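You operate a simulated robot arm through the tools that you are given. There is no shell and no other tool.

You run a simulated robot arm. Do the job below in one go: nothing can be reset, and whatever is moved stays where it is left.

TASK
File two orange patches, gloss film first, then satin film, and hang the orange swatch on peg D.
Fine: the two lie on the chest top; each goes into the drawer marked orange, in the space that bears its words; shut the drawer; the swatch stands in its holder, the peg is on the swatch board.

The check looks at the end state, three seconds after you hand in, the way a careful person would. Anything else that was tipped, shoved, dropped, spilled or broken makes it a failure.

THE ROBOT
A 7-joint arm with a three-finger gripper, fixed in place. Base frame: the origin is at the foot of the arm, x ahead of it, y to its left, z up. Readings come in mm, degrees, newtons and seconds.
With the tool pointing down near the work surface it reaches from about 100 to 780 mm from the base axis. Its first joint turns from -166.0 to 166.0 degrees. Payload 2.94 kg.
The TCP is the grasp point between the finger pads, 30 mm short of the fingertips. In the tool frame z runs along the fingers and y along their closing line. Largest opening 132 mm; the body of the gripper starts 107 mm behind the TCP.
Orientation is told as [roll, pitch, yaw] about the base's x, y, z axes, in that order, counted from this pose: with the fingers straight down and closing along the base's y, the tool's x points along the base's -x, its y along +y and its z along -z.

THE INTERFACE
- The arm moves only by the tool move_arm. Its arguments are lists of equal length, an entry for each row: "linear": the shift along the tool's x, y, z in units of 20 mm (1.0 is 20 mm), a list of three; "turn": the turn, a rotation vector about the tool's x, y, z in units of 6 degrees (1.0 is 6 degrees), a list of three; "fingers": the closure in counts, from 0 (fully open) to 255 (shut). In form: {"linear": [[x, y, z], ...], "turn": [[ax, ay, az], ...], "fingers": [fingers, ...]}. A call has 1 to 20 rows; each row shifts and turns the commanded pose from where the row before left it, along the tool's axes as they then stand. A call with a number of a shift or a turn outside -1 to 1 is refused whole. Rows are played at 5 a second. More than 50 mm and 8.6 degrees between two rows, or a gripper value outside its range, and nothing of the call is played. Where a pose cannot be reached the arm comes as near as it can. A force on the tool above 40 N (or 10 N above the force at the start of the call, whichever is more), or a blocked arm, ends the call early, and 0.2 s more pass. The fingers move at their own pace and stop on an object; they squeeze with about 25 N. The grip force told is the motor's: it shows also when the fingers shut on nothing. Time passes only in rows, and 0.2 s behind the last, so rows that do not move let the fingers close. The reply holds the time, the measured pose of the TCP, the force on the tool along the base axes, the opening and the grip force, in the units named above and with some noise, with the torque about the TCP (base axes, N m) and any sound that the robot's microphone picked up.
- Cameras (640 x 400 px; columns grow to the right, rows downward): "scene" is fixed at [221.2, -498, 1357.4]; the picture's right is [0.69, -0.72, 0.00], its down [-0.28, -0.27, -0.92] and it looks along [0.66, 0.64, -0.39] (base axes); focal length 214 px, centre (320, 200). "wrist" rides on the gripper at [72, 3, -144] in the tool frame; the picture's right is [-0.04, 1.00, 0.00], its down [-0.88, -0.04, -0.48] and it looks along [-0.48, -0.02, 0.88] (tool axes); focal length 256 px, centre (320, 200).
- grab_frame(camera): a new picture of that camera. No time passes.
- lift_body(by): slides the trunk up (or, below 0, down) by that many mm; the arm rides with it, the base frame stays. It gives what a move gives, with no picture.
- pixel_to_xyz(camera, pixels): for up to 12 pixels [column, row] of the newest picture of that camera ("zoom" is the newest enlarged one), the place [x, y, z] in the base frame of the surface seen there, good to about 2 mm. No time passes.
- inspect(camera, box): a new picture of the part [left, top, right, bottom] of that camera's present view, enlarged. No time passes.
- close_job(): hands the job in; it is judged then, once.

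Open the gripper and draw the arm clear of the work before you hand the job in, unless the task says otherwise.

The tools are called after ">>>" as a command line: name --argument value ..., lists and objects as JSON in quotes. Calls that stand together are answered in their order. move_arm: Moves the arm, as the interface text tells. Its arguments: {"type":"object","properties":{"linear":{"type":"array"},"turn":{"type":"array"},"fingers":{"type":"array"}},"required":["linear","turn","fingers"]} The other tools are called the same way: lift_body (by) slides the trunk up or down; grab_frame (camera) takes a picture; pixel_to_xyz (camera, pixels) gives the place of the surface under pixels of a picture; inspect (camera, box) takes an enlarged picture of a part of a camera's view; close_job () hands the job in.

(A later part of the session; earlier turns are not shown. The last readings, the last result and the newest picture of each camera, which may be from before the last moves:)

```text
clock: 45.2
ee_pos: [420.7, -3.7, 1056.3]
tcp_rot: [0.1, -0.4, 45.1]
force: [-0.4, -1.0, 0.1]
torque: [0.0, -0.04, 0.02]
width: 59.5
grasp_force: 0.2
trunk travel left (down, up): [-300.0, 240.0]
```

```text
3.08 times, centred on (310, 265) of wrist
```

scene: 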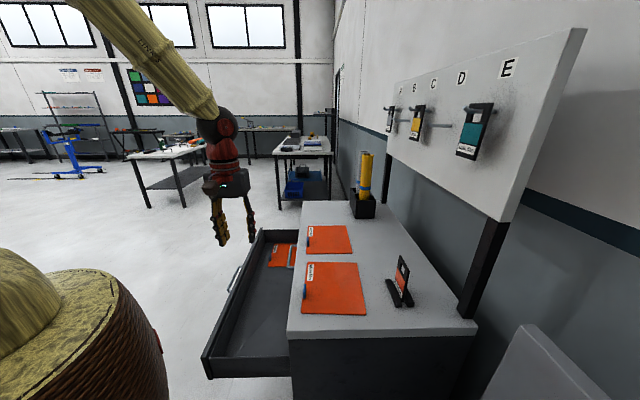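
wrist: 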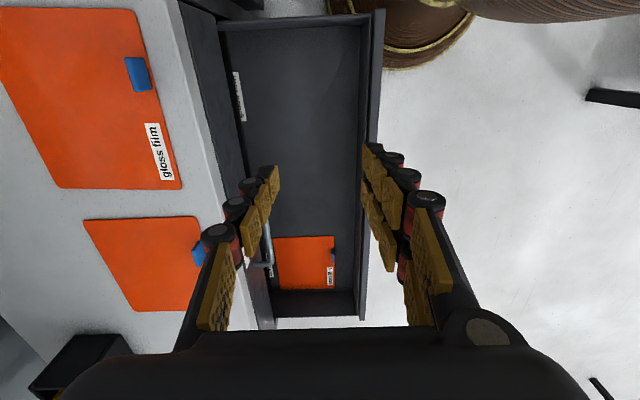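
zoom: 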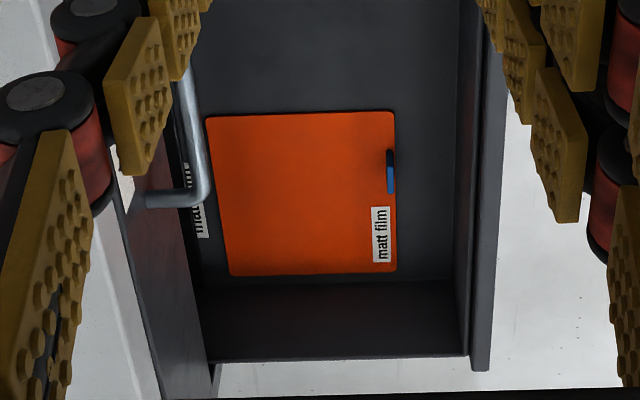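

The drawer floor has labels near the chest edge: "gloss film" in the near space, "matt film" at the far one (with its patch already in). I'll measure these and check the middle space.

>>> pixel_to_xyz --camera "wrist" --pixels '[[238, 75], [243, 118], [240, 95], [280, 240], [335, 237], [338, 288], [288, 289], [359, 120], [375, 60], [300, 20], [360, 20], [300, 100]]'

>>> pixel_to_xyz --camera "zoom" --pixels '[[388, 155], [392, 190], [207, 117], [392, 112], [396, 270], [230, 275], [200, 215], [460, 300], [480, 300], [330, 285], [330, 350], [330, 365]]'

```text
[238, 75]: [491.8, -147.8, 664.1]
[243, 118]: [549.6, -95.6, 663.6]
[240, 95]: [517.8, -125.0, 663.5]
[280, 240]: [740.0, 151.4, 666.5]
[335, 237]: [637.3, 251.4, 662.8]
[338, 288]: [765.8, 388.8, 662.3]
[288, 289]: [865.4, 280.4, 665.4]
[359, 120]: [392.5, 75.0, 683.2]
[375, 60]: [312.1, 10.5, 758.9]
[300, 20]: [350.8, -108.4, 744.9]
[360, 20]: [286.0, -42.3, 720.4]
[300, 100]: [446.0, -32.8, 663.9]
```

```text
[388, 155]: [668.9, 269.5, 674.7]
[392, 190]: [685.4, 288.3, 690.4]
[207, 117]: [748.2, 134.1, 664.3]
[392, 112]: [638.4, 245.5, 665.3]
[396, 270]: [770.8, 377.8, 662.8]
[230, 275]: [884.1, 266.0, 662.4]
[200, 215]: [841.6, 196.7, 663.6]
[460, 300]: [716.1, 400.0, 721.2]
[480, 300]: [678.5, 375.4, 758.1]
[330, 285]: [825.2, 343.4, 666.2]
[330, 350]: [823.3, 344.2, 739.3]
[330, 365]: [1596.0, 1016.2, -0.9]
```

Gloss space centre is about s≈282 (label s 243–321, n≈−454); the matt patch sits with front edge n≈−278, so I'll mirror that. Now I measure the gloss patch and its tab in the current wrist view.

>>> inspect --camera "wrist" --box '[0, 0, 240, 200]'

>>> pixel_to_xyz --camera "wrist" --pixels '[[135, 12], [179, 187], [62, 187], [100, 100], [126, 58], [146, 56], [150, 88], [133, 92], [138, 73], [197, 220], [194, 245], [200, 260]]'

```text
2.00 times, centred on (120, 100) of wrist
```

zoom: 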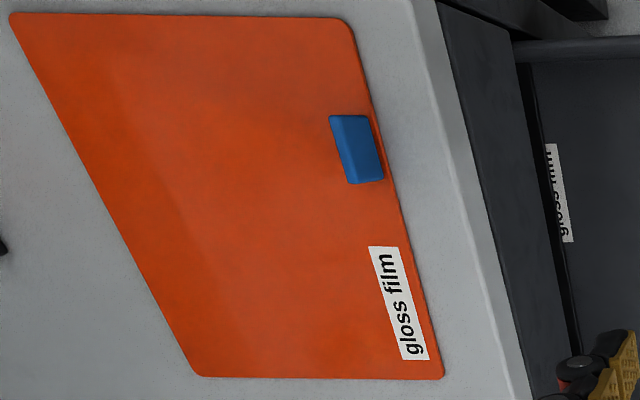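

```text
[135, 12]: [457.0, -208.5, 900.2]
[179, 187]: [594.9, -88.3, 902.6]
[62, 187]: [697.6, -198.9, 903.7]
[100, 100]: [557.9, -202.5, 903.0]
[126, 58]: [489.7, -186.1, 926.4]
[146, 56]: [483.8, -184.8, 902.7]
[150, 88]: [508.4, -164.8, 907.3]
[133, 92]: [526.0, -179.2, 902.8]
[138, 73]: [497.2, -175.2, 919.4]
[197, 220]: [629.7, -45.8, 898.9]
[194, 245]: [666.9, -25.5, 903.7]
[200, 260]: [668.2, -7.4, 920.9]
```

The gloss tab stands at about s≈228, n≈−479, top z≈928 (sheet top ≈902), and the sheet looks turned about −3° from square. I move above it, still high at z≈1056, to get a closer look.

>>> move_arm --linear '[[0.4, -1, 0], [0.4, -1, 0], [0.4, -1, 0], [0.4, -1, 0], [0.4, -1, 0], [0.4, -1, 0], [0.4, -1, 0], [0.3, -1, 0], [0.25, -0.95, 0], [0, 0, 0]]' --turn '[[0, 0, 0], [0, 0, 0], [0, 0, 0], [0, 0, 0], [0, 0, 0], [0, 0, 0], [0, 0, 0], [0, 0, 0], [0, 0, 0], [0, 0, 0]]' --fingers '[140, 140, 140, 140, 140, 140, 140, 140, 140, 140]'

>>> grab_frame --camera "wrist"

>>> grab_frame --camera "scene"

```text
clock: 47.4
ee_pos: [499.0, -176.7, 1054.1]
tcp_rot: [0.0, -0.3, 45.1]
force: [-0.2, -0.3, 0.6]
torque: [0.02, -0.01, 0.01]
width: 59.4
grasp_force: 0.2
trunk travel left (down, up): [-300.0, 240.0]
```

```text
taken
```

wrist: 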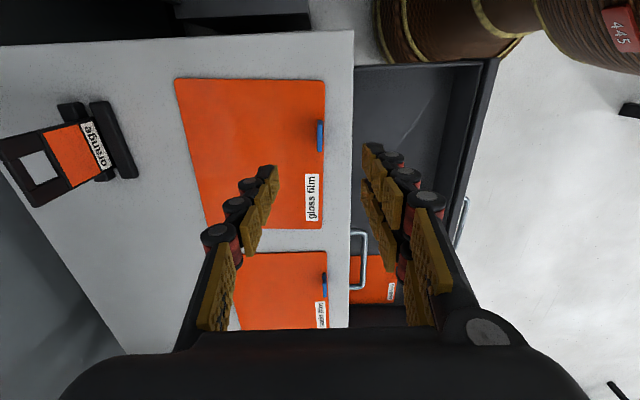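

```text
taken
```

scene: 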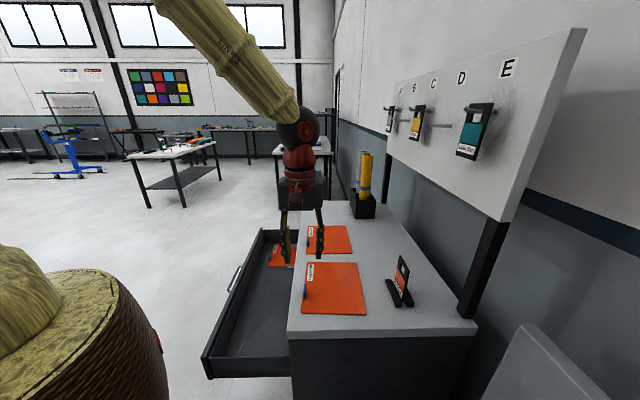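

The tab is at (320,135), almost straight between the finger planes. I'll enlarge and measure its orientation.

>>> inspect --camera "wrist" --box '[260, 60, 370, 240]'

>>> pixel_to_xyz --camera "wrist" --pixels '[[322, 85], [322, 220], [322, 110], [322, 180], [178, 83], [200, 200], [353, 60], [350, 300], [318, 122], [318, 150], [323, 125], [323, 150]]'

```text
2.22 times, centred on (315, 150) of wrist
```

zoom: 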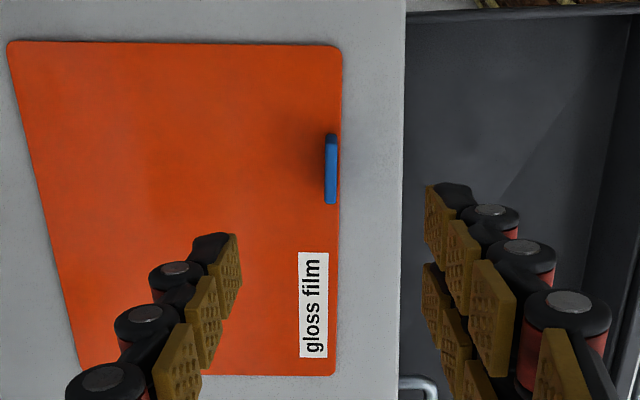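

```text
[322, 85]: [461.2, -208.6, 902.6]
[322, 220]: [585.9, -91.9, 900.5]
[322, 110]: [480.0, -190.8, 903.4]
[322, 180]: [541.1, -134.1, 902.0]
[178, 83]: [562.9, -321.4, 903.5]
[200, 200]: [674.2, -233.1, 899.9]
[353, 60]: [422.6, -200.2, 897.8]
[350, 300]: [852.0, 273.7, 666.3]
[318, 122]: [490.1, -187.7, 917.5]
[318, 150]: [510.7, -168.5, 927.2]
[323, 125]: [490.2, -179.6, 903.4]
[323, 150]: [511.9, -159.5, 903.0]
```

>>> pixel_to_xyz --camera "zoom" --pixels '[[327, 140], [327, 170], [327, 200], [331, 140], [331, 170], [331, 200], [335, 140], [335, 170], [335, 200], [323, 170], [341, 170], [337, 190]]'

```text
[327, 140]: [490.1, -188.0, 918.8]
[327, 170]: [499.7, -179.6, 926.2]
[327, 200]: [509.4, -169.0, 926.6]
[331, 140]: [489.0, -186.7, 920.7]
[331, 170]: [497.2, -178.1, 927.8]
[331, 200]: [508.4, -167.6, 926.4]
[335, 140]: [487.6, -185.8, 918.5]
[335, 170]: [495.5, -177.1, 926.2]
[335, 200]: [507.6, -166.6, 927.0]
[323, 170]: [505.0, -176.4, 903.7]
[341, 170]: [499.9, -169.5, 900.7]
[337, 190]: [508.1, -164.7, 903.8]
```

The tab's centre is at s≈228, n≈−478, exactly under the TCP. I turn −3.2° yaw to match the sheet and go down 118 mm so the fingertips stop ~3 mm above the sheet.

>>> move_arm --linear '[[0, 0, 1], [0, 0, 1], [0, 0, 1], [0, 0, 1], [0, 0, 1], [0, 0, 0.4], [0, 0, 0]]' --turn '[[0, 0, 0.53], [0, 0, 0], [0, 0, 0], [0, 0, 0], [0, 0, 0], [0, 0, 0], [0, 0, 0]]' --fingers '[140, 140, 140, 140, 140, 140, 140]'

>>> grab_frame --camera "wrist"

>>> inspect --camera "scene" --box '[250, 190, 400, 330]'

```text
clock: 49.0
ee_pos: [501.2, -176.5, 945.8]
tcp_rot: [0.0, -0.3, 42.0]
force: [-0.6, 0.3, -0.5]
torque: [0.05, 0.0, -0.03]
width: 59.6
grasp_force: 0.1
trunk travel left (down, up): [-300.0, 240.0]
```

```text
taken
```

wrist: 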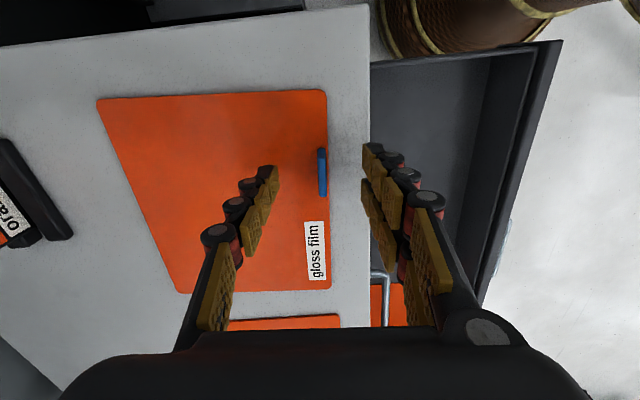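

```text
2.86 times, centred on (325, 260) of scene
```

zoom: 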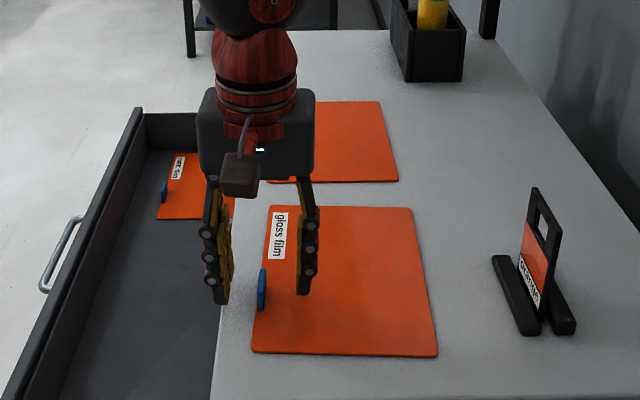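

The open fingers straddle the tab with its centre between them. I go down the last ~9 mm and then close.

>>> move_arm --linear '[[0, 0, 0.25], [0, 0, 0.2], [0, 0, 0], [0, 0, 0], [0, 0, 0], [0, 0, 0], [0, 0, 0], [0, 0, 0]]' --turn '[[0, 0, 0], [0, 0, 0], [0, 0, 0], [0, 0, 0], [0, 0, 0], [0, 0, 0], [0, 0, 0], [0, 0, 0]]' --fingers '[140, 140, 180, 215, 255, 255, 255, 255]'

>>> grab_frame --camera "wrist"

>>> inspect --camera "scene" --box '[250, 190, 400, 330]'

```text
clock: 50.8
ee_pos: [501.1, -176.7, 936.7]
tcp_rot: [0.0, -0.3, 41.9]
force: [0.1, -1.0, 0.1]
torque: [0.01, 0.0, 0.01]
width: 6.2
grasp_force: 25.2
trunk travel left (down, up): [-300.0, 240.0]
```

```text
taken
```

wrist: 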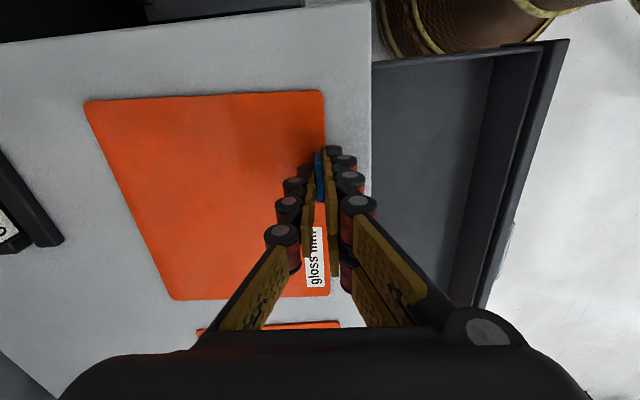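

```text
2.86 times, centred on (325, 260) of scene
```

zoom: 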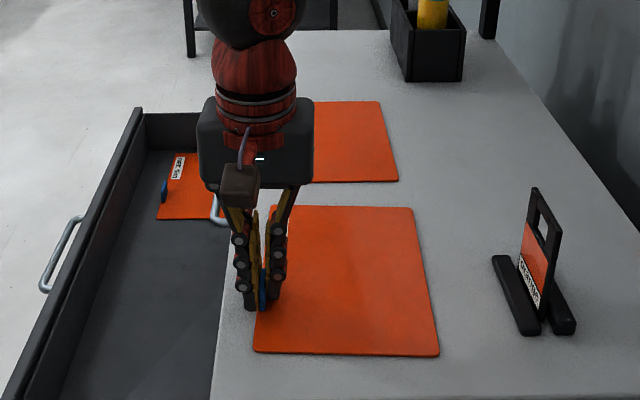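

The tab is held (width 6.2 mm, grip 25 N). I lift straight up 60 mm slowly and check that the sheet comes level.

>>> move_arm --linear '[[0, 0, -0.25], [0, 0, -0.5], [0, 0, -0.75], [0, 0, -0.75], [0, 0, -0.75], [0, 0, 0]]' --turn '[[0, 0, 0], [0, 0, 0], [0, 0, 0], [0, 0, 0], [0, 0, 0], [0, 0, 0]]' --fingers '[255, 255, 255, 255, 255, 255]'

>>> grab_frame --camera "wrist"

>>> inspect --camera "scene" --box '[230, 170, 430, 330]'

```text
clock: 52.2
ee_pos: [500.4, -176.6, 997.5]
tcp_rot: [0.1, -0.3, 42.0]
force: [0.2, -0.2, 0.5]
torque: [0.0, -0.02, 0.01]
width: 5.9
grasp_force: 25.1
trunk travel left (down, up): [-300.0, 240.0]
```

```text
taken
```

wrist: 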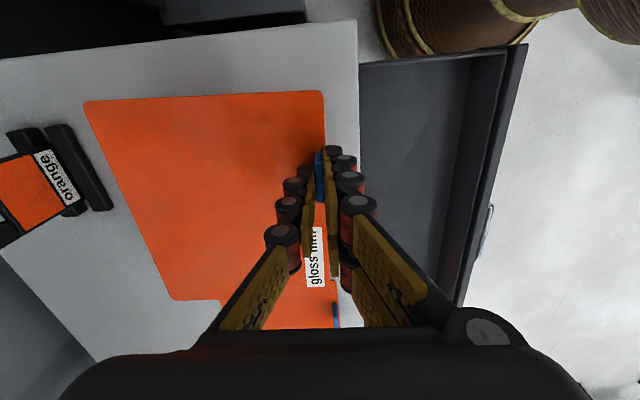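

```text
2.50 times, centred on (330, 250) of scene
```

zoom: 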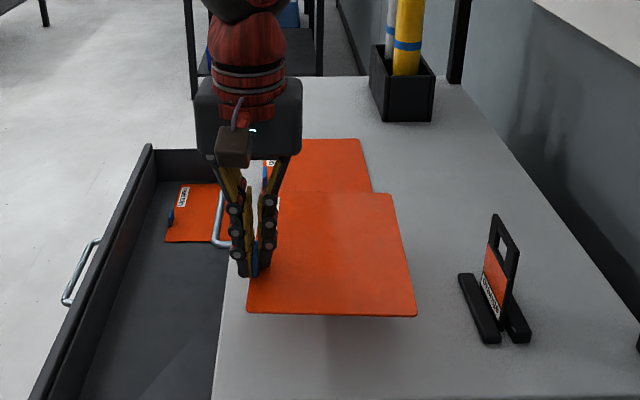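

The sheet is airborne and looks flat. I measure points on it to check level, e.g. at wrist (110,115), (180,285), (305,110).

>>> pixel_to_xyz --camera "wrist" --pixels '[[95, 106], [178, 294], [316, 98], [200, 200], [320, 250], [100, 110], [170, 280], [240, 110], [290, 150], [150, 200], [320, 94], [330, 320]]'

>>> grab_frame --camera "scene"

```text
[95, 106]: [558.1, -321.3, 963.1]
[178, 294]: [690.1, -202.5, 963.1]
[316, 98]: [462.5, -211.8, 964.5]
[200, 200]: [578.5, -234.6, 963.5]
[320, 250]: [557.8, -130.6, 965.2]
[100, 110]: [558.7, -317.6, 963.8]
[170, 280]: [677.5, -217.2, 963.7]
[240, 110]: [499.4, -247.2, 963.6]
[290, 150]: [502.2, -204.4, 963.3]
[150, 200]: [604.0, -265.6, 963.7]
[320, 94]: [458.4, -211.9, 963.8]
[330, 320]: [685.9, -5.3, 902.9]
```

```text
taken
```

scene: 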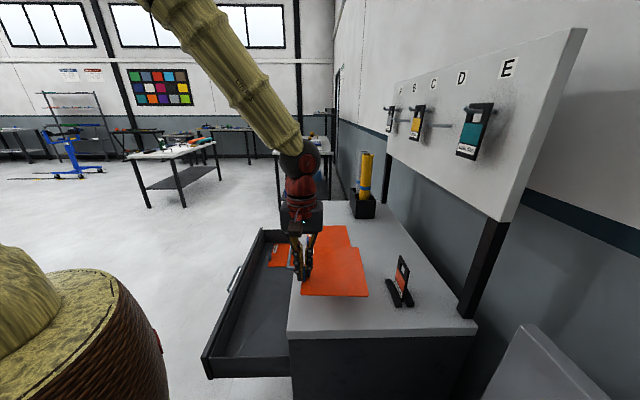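

The sheet is level at z≈963.6, 34 mm under the TCP, and squares with the tool. I undo the 3° yaw and carry it out over the drawer's gloss space (TCP to s≈243, n≈−257), well above everything.

>>> move_arm --linear '[[0, 0, 0], [-0.1, 1, 0], [-0.1, 1, 0], [-0.1, 1, 0], [-0.1, 1, 0], [-0.1, 1, 0], [-0.1, 1, 0], [-0.1, 1, 0], [0, 1, 0], [0, 1, 0], [0, 1, 0], [0, 1, 0], [0, 0.1, 0], [0, 0, 0]]' --turn '[[0, 0, -0.5], [0, 0, 0], [0, 0, 0], [0, 0, 0], [0, 0, 0], [0, 0, 0], [0, 0, 0], [0, 0, 0], [0, 0, 0], [0, 0, 0], [0, 0, 0], [0, 0, 0], [0, 0, 0], [0, 0, 0]]' --fingers '[255, 255, 255, 255, 255, 255, 255, 255, 255, 255, 255, 255, 255, 255]'

>>> grab_frame --camera "scene"

>>> grab_frame --camera "wrist"

```text
clock: 55.2
ee_pos: [352.7, -9.4, 995.0]
tcp_rot: [0.0, -0.3, 45.0]
force: [0.0, 0.5, 0.8]
torque: [0.0, 0.04, -0.01]
width: 5.9
grasp_force: 24.9
trunk travel left (down, up): [-300.0, 240.0]
```

```text
taken
```

scene: 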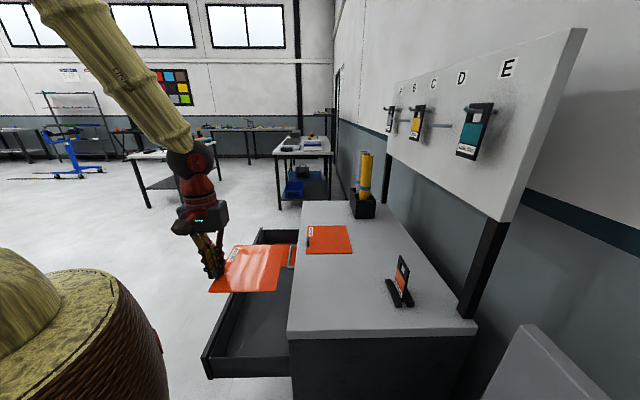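

```text
taken
```

wrist: 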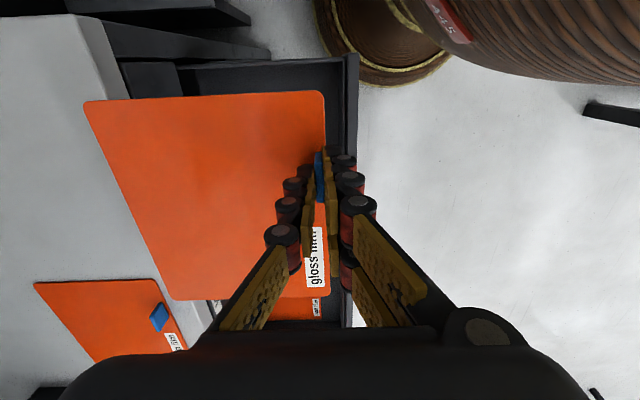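

The sheet hovers over the gloss space (TCP s≈243, n≈−256). Before lowering I check the near side wall's inner edge, around (300,60)–(300,90), and front wall inner edge at (345,130).

>>> inspect --camera "wrist" --box '[160, 40, 370, 180]'

>>> pixel_to_xyz --camera "wrist" --pixels '[[250, 64], [250, 68], [250, 74], [250, 82], [300, 60], [300, 66], [300, 72], [300, 82], [336, 120], [342, 120], [348, 120], [354, 120]]'

```text
2.86 times, centred on (265, 110) of wrist
```

zoom: 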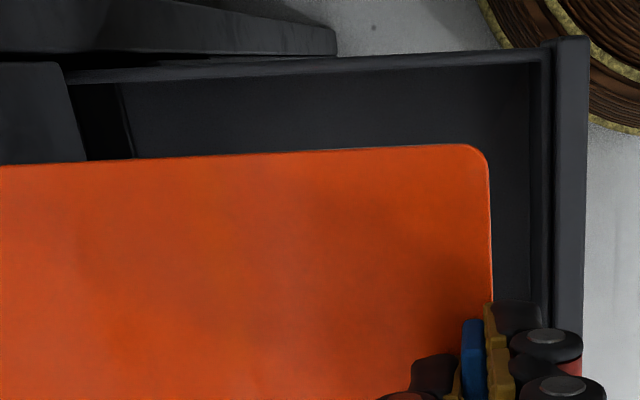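

```text
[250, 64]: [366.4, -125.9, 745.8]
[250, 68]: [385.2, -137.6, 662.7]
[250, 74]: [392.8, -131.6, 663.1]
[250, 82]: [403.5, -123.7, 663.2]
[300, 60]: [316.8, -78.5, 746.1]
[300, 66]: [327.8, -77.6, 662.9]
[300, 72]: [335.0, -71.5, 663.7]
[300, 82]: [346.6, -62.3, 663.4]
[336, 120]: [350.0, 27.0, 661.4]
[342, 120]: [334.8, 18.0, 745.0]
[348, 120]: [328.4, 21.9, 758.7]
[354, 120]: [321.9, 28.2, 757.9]
```

Inner walls: near side s≈174, front n≈−226; the sheet's edges (s≈187 to 375, front n≈−252) clear both. I lower the trunk by 240 mm, so the sheet enters the drawer straight down.

>>> lift_body --by -240

>>> grab_frame --camera "scene"

>>> grab_frame --camera "wrist"

```text
clock: 57.7
ee_pos: [352.6, -9.8, 755.7]
tcp_rot: [0.0, -0.2, 45.0]
force: [-1.2, 0.7, -0.2]
torque: [0.0, 0.03, -0.01]
width: 6.1
grasp_force: 24.7
trunk travel left (down, up): [-60.0, 480.0]
```

```text
taken
```

scene: 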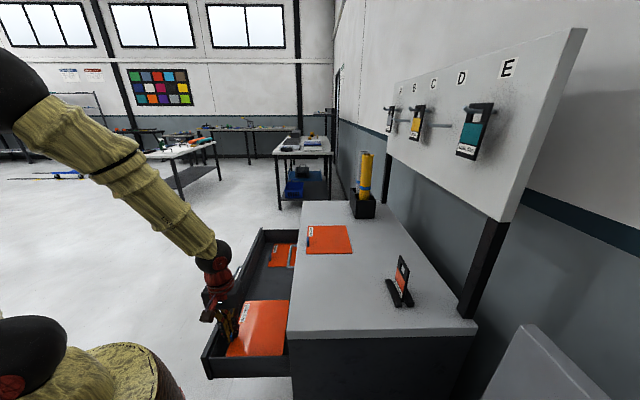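

```text
taken
```

wrist: 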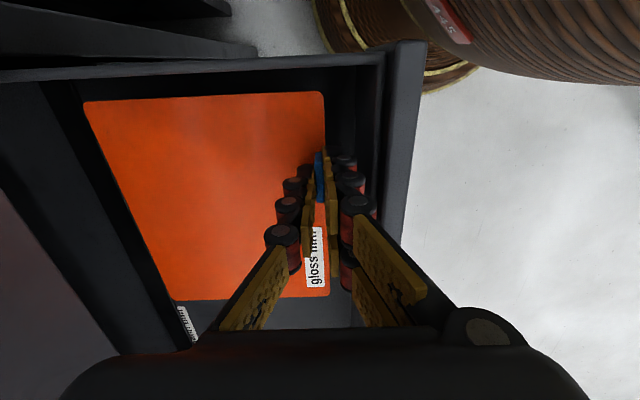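

The sheet is inside the drawer's walls at TCP z≈756. A label for the middle space shows at (187,325); I enlarge it and measure the sheet's position.

>>> inspect --camera "wrist" --box '[140, 280, 240, 350]'

>>> pixel_to_xyz --camera "wrist" --pixels '[[90, 104], [318, 96], [176, 297], [328, 294], [185, 320], [195, 340], [85, 95], [330, 120], [345, 115], [365, 110], [200, 75], [60, 200]]'

```text
5.71 times, centred on (190, 315) of wrist
```

zoom: 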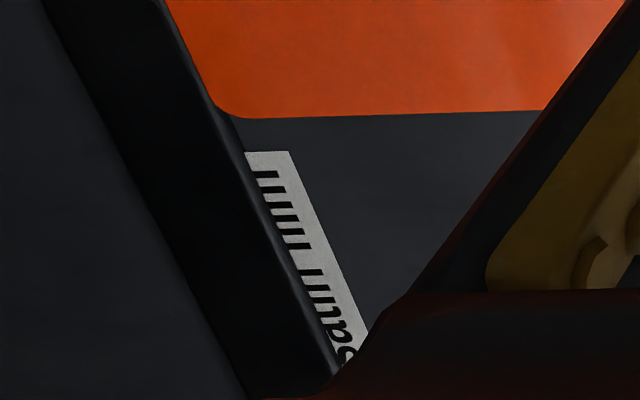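

```text
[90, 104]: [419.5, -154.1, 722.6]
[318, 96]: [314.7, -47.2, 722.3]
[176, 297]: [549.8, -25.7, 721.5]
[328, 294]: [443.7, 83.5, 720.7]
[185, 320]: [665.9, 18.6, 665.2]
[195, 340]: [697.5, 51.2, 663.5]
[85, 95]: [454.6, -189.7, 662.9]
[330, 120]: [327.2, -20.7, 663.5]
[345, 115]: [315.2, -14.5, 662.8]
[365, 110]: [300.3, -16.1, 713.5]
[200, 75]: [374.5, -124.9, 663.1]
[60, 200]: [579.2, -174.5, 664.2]
```

The middle label reads "satin film". The gloss sheet spans s≈186–375 in its space; I shift it 25 mm back to match the matt patch's line, then lower ~54 mm to the floor.

>>> move_arm --linear '[[0, -0.63, 0], [0, -0.63, 0], [0, 0, 0.5], [0, 0, 0.5], [0, 0, 0.5], [0, 0, 0.5], [0, 0, 0.4], [0, 0, 0.2], [0, 0, 0]]' --turn '[[0, 0, 0], [0, 0, 0], [0, 0, 0], [0, 0, 0], [0, 0, 0], [0, 0, 0], [0, 0, 0], [0, 0, 0], [0, 0, 0]]' --fingers '[255, 255, 255, 255, 255, 255, 255, 255, 255]'

>>> grab_frame --camera "wrist"

```text
clock: 59.7
ee_pos: [372.1, -27.6, 703.6]
tcp_rot: [-0.1, -0.3, 45.0]
force: [0.9, 0.2, -0.3]
torque: [0.0, -0.04, 0.0]
width: 5.9
grasp_force: 25.0
trunk travel left (down, up): [-60.0, 480.0]
```

```text
taken
```

wrist: 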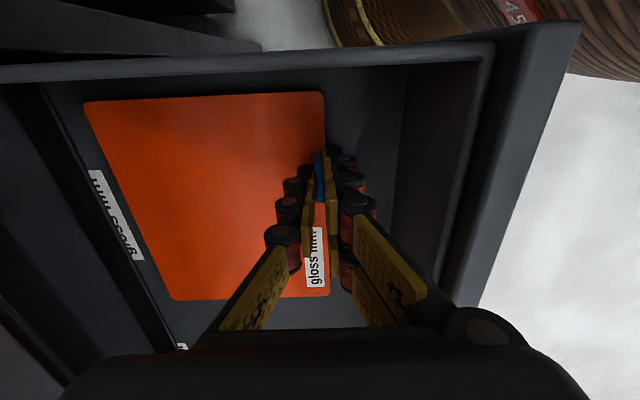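

The "gloss film" label shows just behind the sheet at (115,215), so it sits in its own space. I ease down ~3 mm and read the force.

>>> move_arm --linear '[[0, 0, 0.07], [0, 0, 0.07], [0, 0, 0]]' --turn '[[0, 0, 0], [0, 0, 0], [0, 0, 0]]' --fingers '[255, 255, 255]'

>>> pixel_to_xyz --camera "wrist" --pixels '[[90, 104], [318, 96], [176, 297], [326, 292], [200, 200], [115, 215], [70, 110], [380, 150], [260, 85], [200, 310], [120, 230], [100, 180]]'

```text
clock: 60.5
ee_pos: [372.0, -27.1, 701.6]
tcp_rot: [-0.1, -0.2, 45.0]
force: [0.3, 0.9, -0.3]
torque: [0.01, 0.02, 0.0]
width: 5.8
grasp_force: 25.4
trunk travel left (down, up): [-60.0, 480.0]
```

```text
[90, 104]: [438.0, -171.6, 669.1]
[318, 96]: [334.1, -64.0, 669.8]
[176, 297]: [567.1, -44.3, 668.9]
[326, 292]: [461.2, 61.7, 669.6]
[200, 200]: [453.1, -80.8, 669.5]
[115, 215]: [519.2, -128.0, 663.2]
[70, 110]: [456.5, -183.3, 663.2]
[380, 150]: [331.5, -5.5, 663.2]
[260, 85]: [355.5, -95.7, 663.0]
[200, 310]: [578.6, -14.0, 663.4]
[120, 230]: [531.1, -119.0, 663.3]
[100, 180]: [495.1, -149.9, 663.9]
```

Sheet top now ≈667.5 over the floor at 663.2, no contact felt yet. I lower in 1 mm steps.

>>> move_arm --linear '[[0, 0, 0.05], [0, 0, 0]]' --turn '[[0, 0, 0], [0, 0, 0]]' --fingers '[255, 255]'

```text
clock: 61.1
ee_pos: [371.7, -27.1, 700.3]
tcp_rot: [0.0, -0.2, 44.9]
force: [-0.9, -0.6, 0.6]
torque: [-0.02, -0.01, 0.02]
width: 6.1
grasp_force: 25.2
trunk travel left (down, up): [-60.0, 480.0]
```

>>> move_arm --linear '[[0, 0, 0.05], [0, 0, 0]]' --turn '[[0, 0, 0], [0, 0, 0]]' --fingers '[255, 255]'

>>> grab_frame --camera "wrist"

>>> pixel_to_xyz --camera "wrist" --pixels '[[150, 150], [200, 200], [250, 150], [300, 110], [180, 280]]'

```text
clock: 61.7
ee_pos: [371.1, -28.1, 699.5]
tcp_rot: [0.0, -0.3, 45.0]
force: [0.9, 0.7, 3.1]
torque: [0.08, -0.06, -0.02]
width: 6.2
grasp_force: 25.1
trunk travel left (down, up): [-60.0, 480.0]
```

```text
taken
```

wrist: 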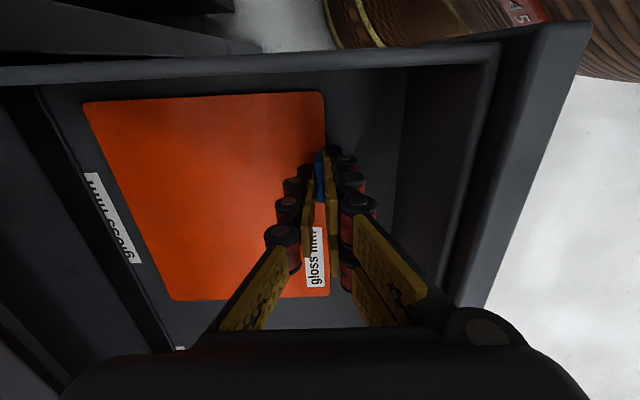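

```text
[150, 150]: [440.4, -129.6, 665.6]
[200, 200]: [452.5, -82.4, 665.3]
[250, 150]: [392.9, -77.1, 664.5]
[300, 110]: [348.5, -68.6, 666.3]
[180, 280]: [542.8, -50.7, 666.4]
```

A 3 N touch shows the sheet rests on the floor. I release by opening to about 45 mm and then raise the trunk.

>>> move_arm --linear '[[0, 0, 0], [0, 0, 0], [0, 0, 0], [0, 0, 0], [0, 0, -0.5], [0, 0, -1], [0, 0, -1], [0, 0, 0]]' --turn '[[0, 0, 0], [0, 0, 0], [0, 0, 0], [0, 0, 0], [0, 0, 0], [0, 0, 0], [0, 0, 0], [0, 0, 0]]' --fingers '[230, 200, 165, 165, 165, 165, 165, 165]'

>>> grab_frame --camera "wrist"

>>> inspect --camera "scene" --box '[190, 200, 350, 390]'

```text
clock: 63.5
ee_pos: [369.8, -27.4, 747.3]
tcp_rot: [0.0, -0.2, 44.9]
force: [-0.4, 0.6, -0.9]
torque: [0.02, 0.01, 0.01]
width: 46.5
grasp_force: 0.1
trunk travel left (down, up): [-60.0, 480.0]
```

```text
taken
```

wrist: 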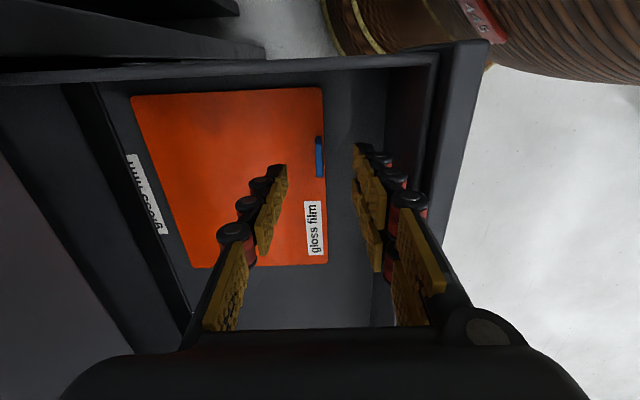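

```text
2.11 times, centred on (270, 295) of scene
```

zoom: 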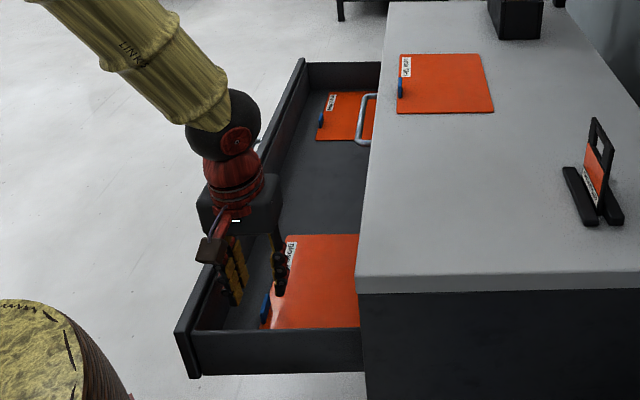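

Gloss is released and lies flat in its space. I raise the trunk 300 mm and move over the satin patch's tab (about s≈456, n≈−477) for a look.

>>> lift_body --by 300

>>> move_arm --linear '[[-1, -0.9, 0], [-1, -0.9, 0], [-1, -0.9, 0], [-1, -0.9, 0], [-1, -0.9, 0], [-1, -0.9, 0], [-1, -0.9, 0], [-1, -0.9, 0], [-1, -0.9, 0], [-1, -0.9, 0], [-0.7, -0.85, 0], [0, 0, 0]]' --turn '[[0, 0, 0], [0, 0, 0], [0, 0, 0], [0, 0, 0], [0, 0, 0], [0, 0, 0], [0, 0, 0], [0, 0, 0], [0, 0, 0], [0, 0, 0], [0, 0, 0], [0, 0, 0]]' --fingers '[140, 140, 140, 140, 140, 140, 140, 140, 140, 140, 140, 140]'

>>> grab_frame --camera "wrist"

>>> grab_frame --camera "scene"

```text
clock: 66.5
ee_pos: [369.9, -28.4, 1047.0]
tcp_rot: [0.0, -0.3, 45.0]
force: [0.2, 0.6, 0.6]
torque: [-0.02, -0.01, -0.01]
width: 46.5
grasp_force: 0.1
trunk travel left (down, up): [-360.0, 180.0]
```

```text
clock: 69.1
ee_pos: [658.2, -15.9, 1047.9]
tcp_rot: [-0.1, -0.4, 45.0]
force: [-0.4, -0.4, -0.4]
torque: [0.0, -0.01, 0.01]
width: 59.2
grasp_force: 0.1
trunk travel left (down, up): [-360.0, 180.0]
```

```text
taken
```

wrist: 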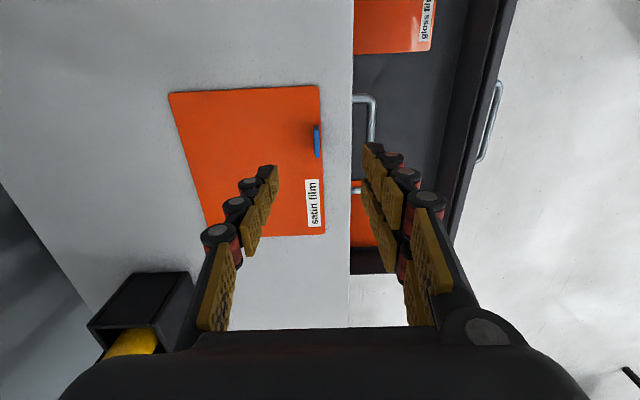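

```text
taken
```

scene: 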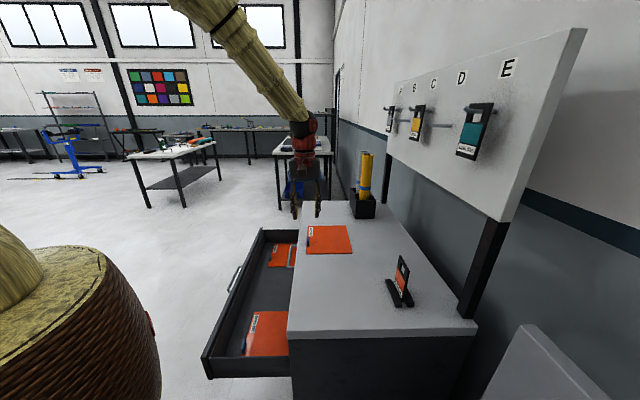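

The satin patch lies below with its tab at (317,140). I measure its tab and edges.

>>> inspect --camera "wrist" --box '[260, 70, 360, 250]'

>>> pixel_to_xyz --camera "wrist" --pixels '[[318, 90], [323, 230], [319, 110], [322, 200], [172, 95], [205, 222], [316, 128], [316, 141], [316, 154], [318, 128], [318, 141], [318, 154]]'

```text
2.22 times, centred on (310, 160) of wrist
```

zoom: 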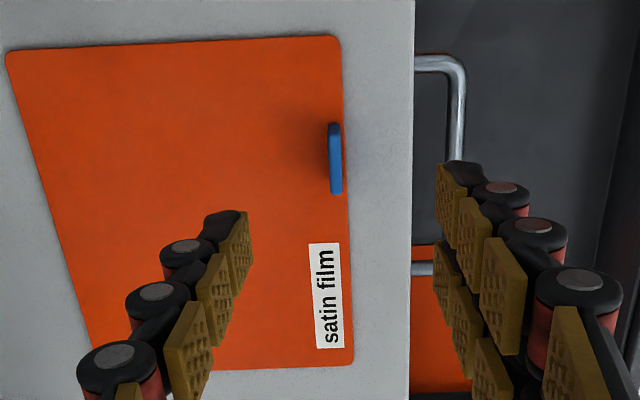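

```text
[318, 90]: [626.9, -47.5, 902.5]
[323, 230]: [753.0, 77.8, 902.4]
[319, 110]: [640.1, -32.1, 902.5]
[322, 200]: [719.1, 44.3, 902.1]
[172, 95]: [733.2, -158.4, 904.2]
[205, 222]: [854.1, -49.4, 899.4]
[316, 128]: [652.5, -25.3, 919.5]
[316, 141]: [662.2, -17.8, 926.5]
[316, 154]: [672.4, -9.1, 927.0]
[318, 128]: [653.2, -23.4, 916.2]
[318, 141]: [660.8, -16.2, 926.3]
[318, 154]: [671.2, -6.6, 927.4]
```

The satin sheet is square to within half a degree; its tab centre is s≈457, n≈−479.5. I correct by 2.5 mm each way and go down to ~10 mm above grip height.

>>> move_arm --linear '[[-0.125, -0.13, 1], [0, 0, 1], [0, 0, 1], [0, 0, 1], [0, 0, 1], [0, 0, 0]]' --turn '[[0, 0, 0], [0, 0, 0], [0, 0, 0], [0, 0, 0], [0, 0, 0], [0, 0, 0]]' --fingers '[140, 140, 140, 140, 140, 140]'

>>> grab_frame --camera "wrist"

>>> inspect --camera "scene" --box '[260, 170, 380, 280]'

```text
clock: 70.5
ee_pos: [666.0, -12.9, 948.3]
tcp_rot: [0.0, -0.3, 45.0]
force: [0.1, -0.3, 0.5]
torque: [0.01, 0.03, -0.01]
width: 59.4
grasp_force: 0.0
trunk travel left (down, up): [-360.0, 180.0]
```

```text
taken
```

wrist: 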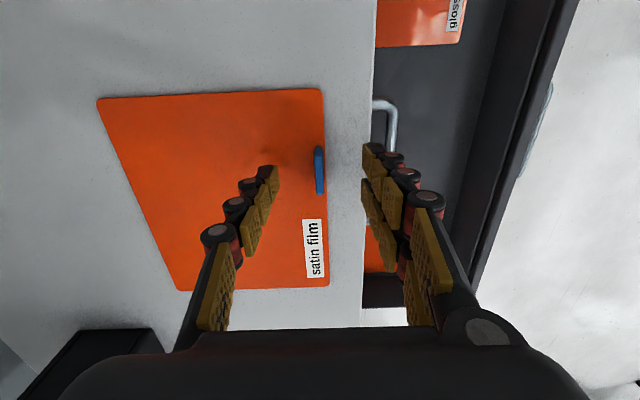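

```text
3.64 times, centred on (320, 225) of scene
```

zoom: 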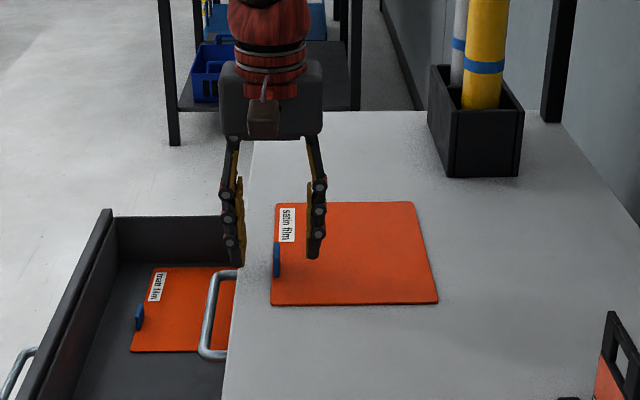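

The TCP is 4–5 mm too far along s; I correct that (tool x +0.22), go down ~12 mm and close on the tab.

>>> move_arm --linear '[[0.22, 0, 0.2], [0, 0, 0.2], [0, 0, 0.18], [0, 0, 0], [0, 0, 0], [0, 0, 0], [0, 0, 0], [0, 0, 0], [0, 0, 0]]' --turn '[[0, 0, 0], [0, 0, 0], [0, 0, 0], [0, 0, 0], [0, 0, 0], [0, 0, 0], [0, 0, 0], [0, 0, 0], [0, 0, 0]]' --fingers '[140, 140, 140, 180, 215, 255, 255, 255, 255]'

>>> grab_frame --camera "wrist"

```text
clock: 72.5
ee_pos: [660.9, -17.5, 937.6]
tcp_rot: [-0.1, -0.3, 45.0]
force: [-0.5, 0.3, -0.4]
torque: [0.02, 0.02, 0.0]
width: 5.7
grasp_force: 25.1
trunk travel left (down, up): [-360.0, 180.0]
```

```text
taken
```

wrist: 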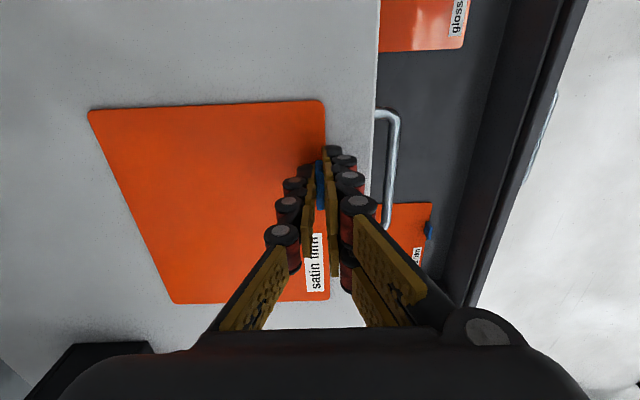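

Satin's tab is held (5.7 mm). I lift 60 mm and carry it out over the gloss side of the drawer (TCP s≈275), where it can go down clear of the teal handle, which spans s≈425–570.

>>> move_arm --linear '[[0, 0, -0.25], [0, 0, -0.5], [0, 0, -0.75], [0, 0, -0.75], [0, 0, -0.75], [0.5, 1, 0], [0.8, 1, 0], [0.9, 1, 0], [0.9, 1, 0], [0.9, 1, 0], [0.9, 1, 0], [0.9, 1, 0], [0.9, 1, 0], [0.8, 1, 0], [0.8, 1, 0], [0.7, 1, 0], [0, 0.2, 0], [0, 0, 0]]' --turn '[[0, 0, 0], [0, 0, 0], [0, 0, 0], [0, 0, 0], [0, 0, 0], [0, 0, 0], [0, 0, 0], [0, 0, 0], [0, 0, 0], [0, 0, 0], [0, 0, 0], [0, 0, 0], [0, 0, 0], [0, 0, 0], [0, 0, 0], [0, 0, 0], [0, 0, 0], [0, 0, 0]]' --fingers '[255, 255, 255, 255, 255, 255, 255, 255, 255, 255, 255, 255, 255, 255, 255, 255, 255, 255]'

>>> grab_frame --camera "wrist"

>>> grab_frame --camera "scene"

>>> pixel_to_xyz --camera "wrist" --pixels '[[95, 112], [318, 106], [178, 296], [324, 293], [200, 200], [300, 130]]'

```text
clock: 76.3
ee_pos: [372.4, 11.9, 994.9]
tcp_rot: [0.0, -0.4, 45.0]
force: [-0.3, -0.9, -0.1]
torque: [0.0, 0.02, 0.02]
width: 6.0
grasp_force: 25.3
trunk travel left (down, up): [-360.0, 180.0]
```

```text
taken
```

wrist: 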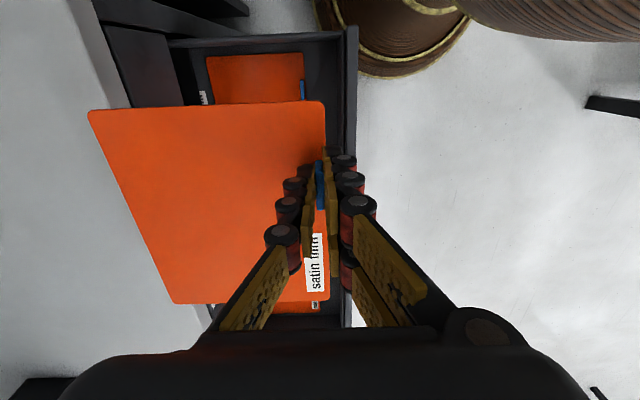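

```text
taken
```

scene: 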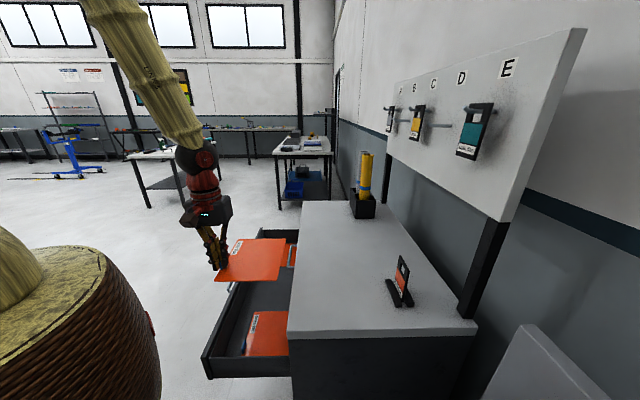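

```text
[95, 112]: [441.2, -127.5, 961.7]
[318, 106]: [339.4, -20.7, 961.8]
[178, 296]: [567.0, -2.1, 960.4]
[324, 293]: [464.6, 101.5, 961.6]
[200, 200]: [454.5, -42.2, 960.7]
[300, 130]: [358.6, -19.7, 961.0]
```

The sheet is level (z≈961) and spans s≈219–405. I shift it 10 mm further from the teal handle and lower the trunk 240 mm.

>>> move_arm --linear '[[0.25, 0, 0], [0.25, 0, 0], [0, 0, 0]]' --turn '[[0, 0, 0], [0, 0, 0], [0, 0, 0]]' --fingers '[255, 255, 255]'

>>> lift_body --by -240

>>> grab_frame --camera "wrist"

>>> inspect --camera "scene" --box '[190, 200, 350, 390]'

```text
clock: 77.1
ee_pos: [367.1, 5.0, 994.3]
tcp_rot: [0.0, -0.3, 45.0]
force: [0.4, 0.3, -0.2]
torque: [0.01, 0.02, -0.03]
width: 6.4
grasp_force: 25.4
trunk travel left (down, up): [-360.0, 180.0]
```

```text
clock: 79.6
ee_pos: [366.7, 3.6, 754.7]
tcp_rot: [0.0, -0.3, 45.0]
force: [-0.1, -0.3, -0.1]
torque: [0.02, 0.02, 0.01]
width: 6.4
grasp_force: 25.1
trunk travel left (down, up): [-120.0, 420.0]
```

```text
taken
```

wrist: 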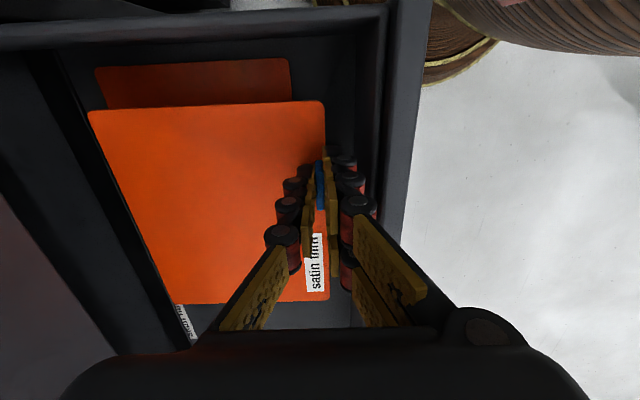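

```text
2.11 times, centred on (270, 295) of scene
```

zoom: 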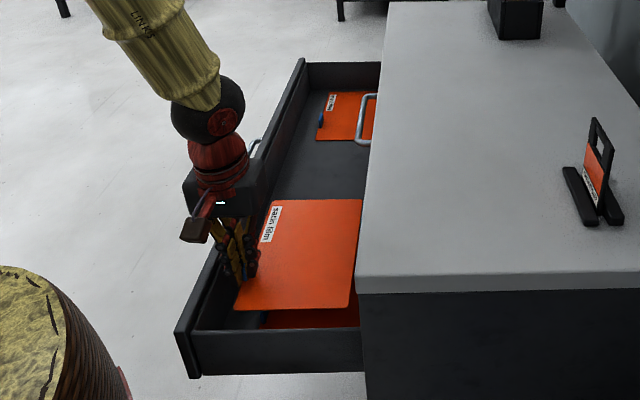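

The sheet rides at z≈717–721, above gloss's tab (≈690) and below the teal handle (≈810). I move it 198 mm along +s into the middle space.

>>> move_arm --linear '[[-0.5, 0, 0], [-1, 0, 0], [-1, 0, 0], [-1, 0, 0], [-1, 0, 0], [-1, 0, 0], [-1, 0, 0], [-1, 0, 0], [-1, 0, 0], [-1, 0, 0], [-0.38, 0, 0], [0, 0, 0]]' --turn '[[0, 0, 0], [0, 0, 0], [0, 0, 0], [0, 0, 0], [0, 0, 0], [0, 0, 0], [0, 0, 0], [0, 0, 0], [0, 0, 0], [0, 0, 0], [0, 0, 0], [0, 0, 0]]' --fingers '[255, 255, 255, 255, 255, 255, 255, 255, 255, 255, 255, 255]'

>>> grab_frame --camera "wrist"

>>> inspect --camera "scene" --box '[190, 170, 350, 390]'

>>> pixel_to_xyz --camera "wrist" --pixels '[[95, 112], [318, 106], [178, 296], [324, 293], [200, 200], [300, 130]]'

```text
clock: 82.2
ee_pos: [507.1, 145.3, 755.0]
tcp_rot: [-0.1, -0.4, 45.0]
force: [-0.6, -0.4, 0.5]
torque: [0.01, -0.01, -0.01]
width: 5.8
grasp_force: 25.2
trunk travel left (down, up): [-120.0, 420.0]
```

```text
taken
```

wrist: 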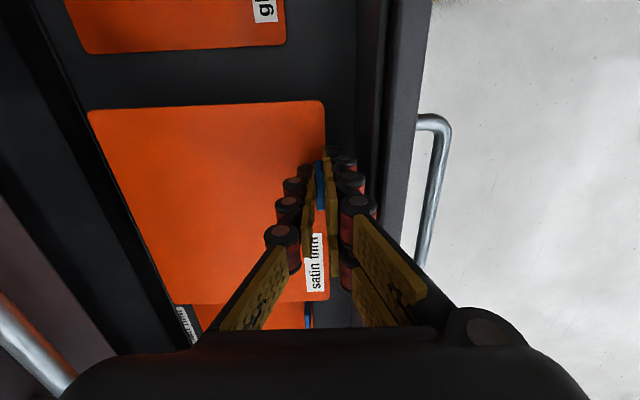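

```text
1.82 times, centred on (270, 280) of scene
```

zoom: 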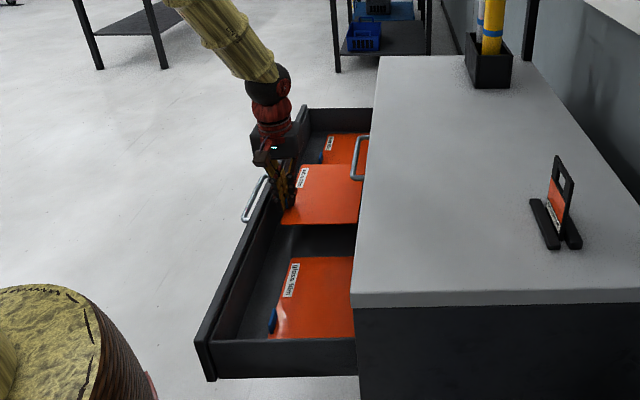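

```text
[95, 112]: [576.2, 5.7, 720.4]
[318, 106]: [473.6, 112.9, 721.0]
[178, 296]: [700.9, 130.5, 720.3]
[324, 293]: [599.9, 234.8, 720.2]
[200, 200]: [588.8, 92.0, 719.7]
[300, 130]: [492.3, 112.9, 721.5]
```

The satin sheet is centred at s≈501 in the middle space. I shift back 26 mm in line with the others and lower it to just above the floor.

>>> move_arm --linear '[[0, -0.65, 0], [0, -0.65, 0], [0, 0, 0.5], [0, 0, 0.5], [0, 0, 0.5], [0, 0, 0.5], [0, 0, 0.4], [0, 0, 0.2], [0, 0, 0.1], [0, 0, 0]]' --turn '[[0, 0, 0], [0, 0, 0], [0, 0, 0], [0, 0, 0], [0, 0, 0], [0, 0, 0], [0, 0, 0], [0, 0, 0], [0, 0, 0], [0, 0, 0]]' --fingers '[255, 255, 255, 255, 255, 255, 255, 255, 255, 255]'

>>> grab_frame --camera "wrist"

>>> pixel_to_xyz --camera "wrist" --pixels '[[95, 112], [318, 106], [178, 296], [324, 293], [200, 200], [300, 130]]'

```text
clock: 84.4
ee_pos: [524.1, 126.5, 701.6]
tcp_rot: [0.0, -0.3, 44.9]
force: [-0.2, 0.0, -0.1]
torque: [-0.02, 0.0, 0.01]
width: 5.9
grasp_force: 24.5
trunk travel left (down, up): [-120.0, 420.0]
```

```text
taken
```

wrist: 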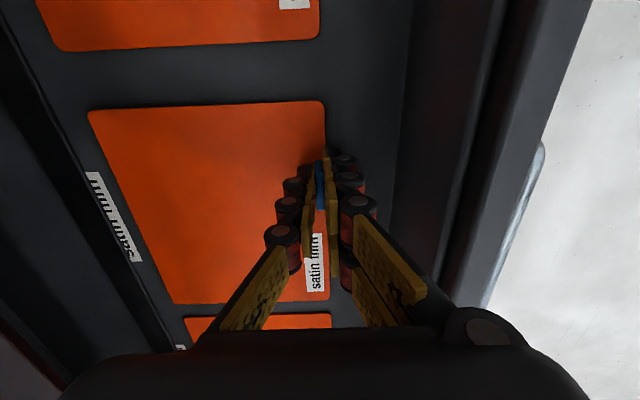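

```text
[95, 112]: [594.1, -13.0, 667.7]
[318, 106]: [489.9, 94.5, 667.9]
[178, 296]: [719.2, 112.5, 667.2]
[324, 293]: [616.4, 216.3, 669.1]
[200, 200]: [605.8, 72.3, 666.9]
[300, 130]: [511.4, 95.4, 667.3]
```

The "satin film" label lies right behind the sheet at (115,215), so it is in the proper space. I lower the last ~2 mm in small steps until I feel the floor.

>>> move_arm --linear '[[0, 0, 0.06], [0, 0, 0]]' --turn '[[0, 0, 0], [0, 0, 0]]' --fingers '[255, 255]'

>>> move_arm --linear '[[0, 0, 0.05], [0, 0, 0]]' --turn '[[0, 0, 0], [0, 0, 0]]' --fingers '[255, 255]'

```text
clock: 85.0
ee_pos: [525.4, 126.4, 700.2]
tcp_rot: [0.0, -0.3, 44.9]
force: [0.4, 0.2, 0.3]
torque: [0.0, -0.01, 0.0]
width: 6.1
grasp_force: 25.0
trunk travel left (down, up): [-120.0, 420.0]
```

```text
clock: 85.6
ee_pos: [525.5, 125.9, 699.3]
tcp_rot: [0.0, -0.3, 45.0]
force: [-0.4, -0.4, 1.2]
torque: [0.02, -0.05, 0.03]
width: 6.1
grasp_force: 24.7
trunk travel left (down, up): [-120.0, 420.0]
```

A light touch (1.2 N) at z≈699. I release the satin patch and rise.

>>> move_arm --linear '[[0, 0, 0], [0, 0, 0], [0, 0, 0], [0, 0, 0], [0, 0, -0.5], [0, 0, -1], [0, 0, -1], [0, 0, -1], [0, 0, 0]]' --turn '[[0, 0, 0], [0, 0, 0], [0, 0, 0], [0, 0, 0], [0, 0, 0], [0, 0, 0], [0, 0, 0], [0, 0, 0], [0, 0, 0]]' --fingers '[230, 200, 165, 165, 165, 165, 165, 165, 165]'

>>> grab_frame --camera "wrist"

>>> inspect --camera "scene" --box '[190, 190, 350, 390]'

```text
clock: 87.6
ee_pos: [524.6, 126.1, 769.1]
tcp_rot: [0.0, -0.3, 45.0]
force: [-0.4, 0.1, 0.8]
torque: [-0.01, -0.02, -0.01]
width: 46.5
grasp_force: 0.0
trunk travel left (down, up): [-120.0, 420.0]
```

```text
taken
```

wrist: 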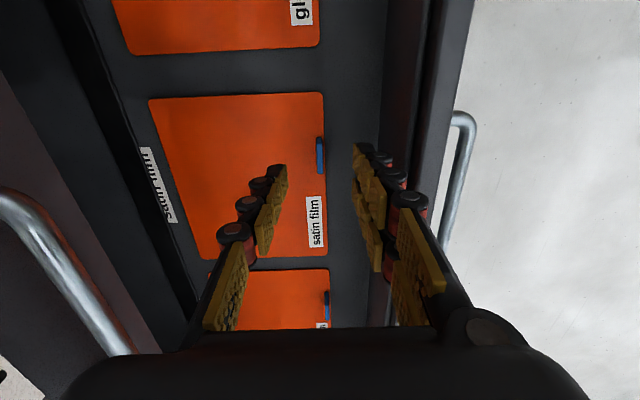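

```text
2.00 times, centred on (270, 290) of scene
```

zoom: 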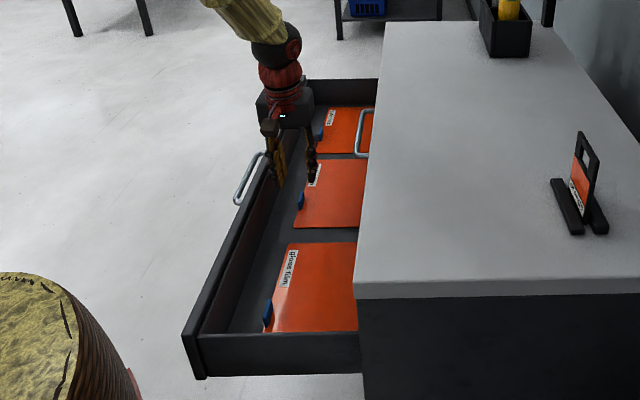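

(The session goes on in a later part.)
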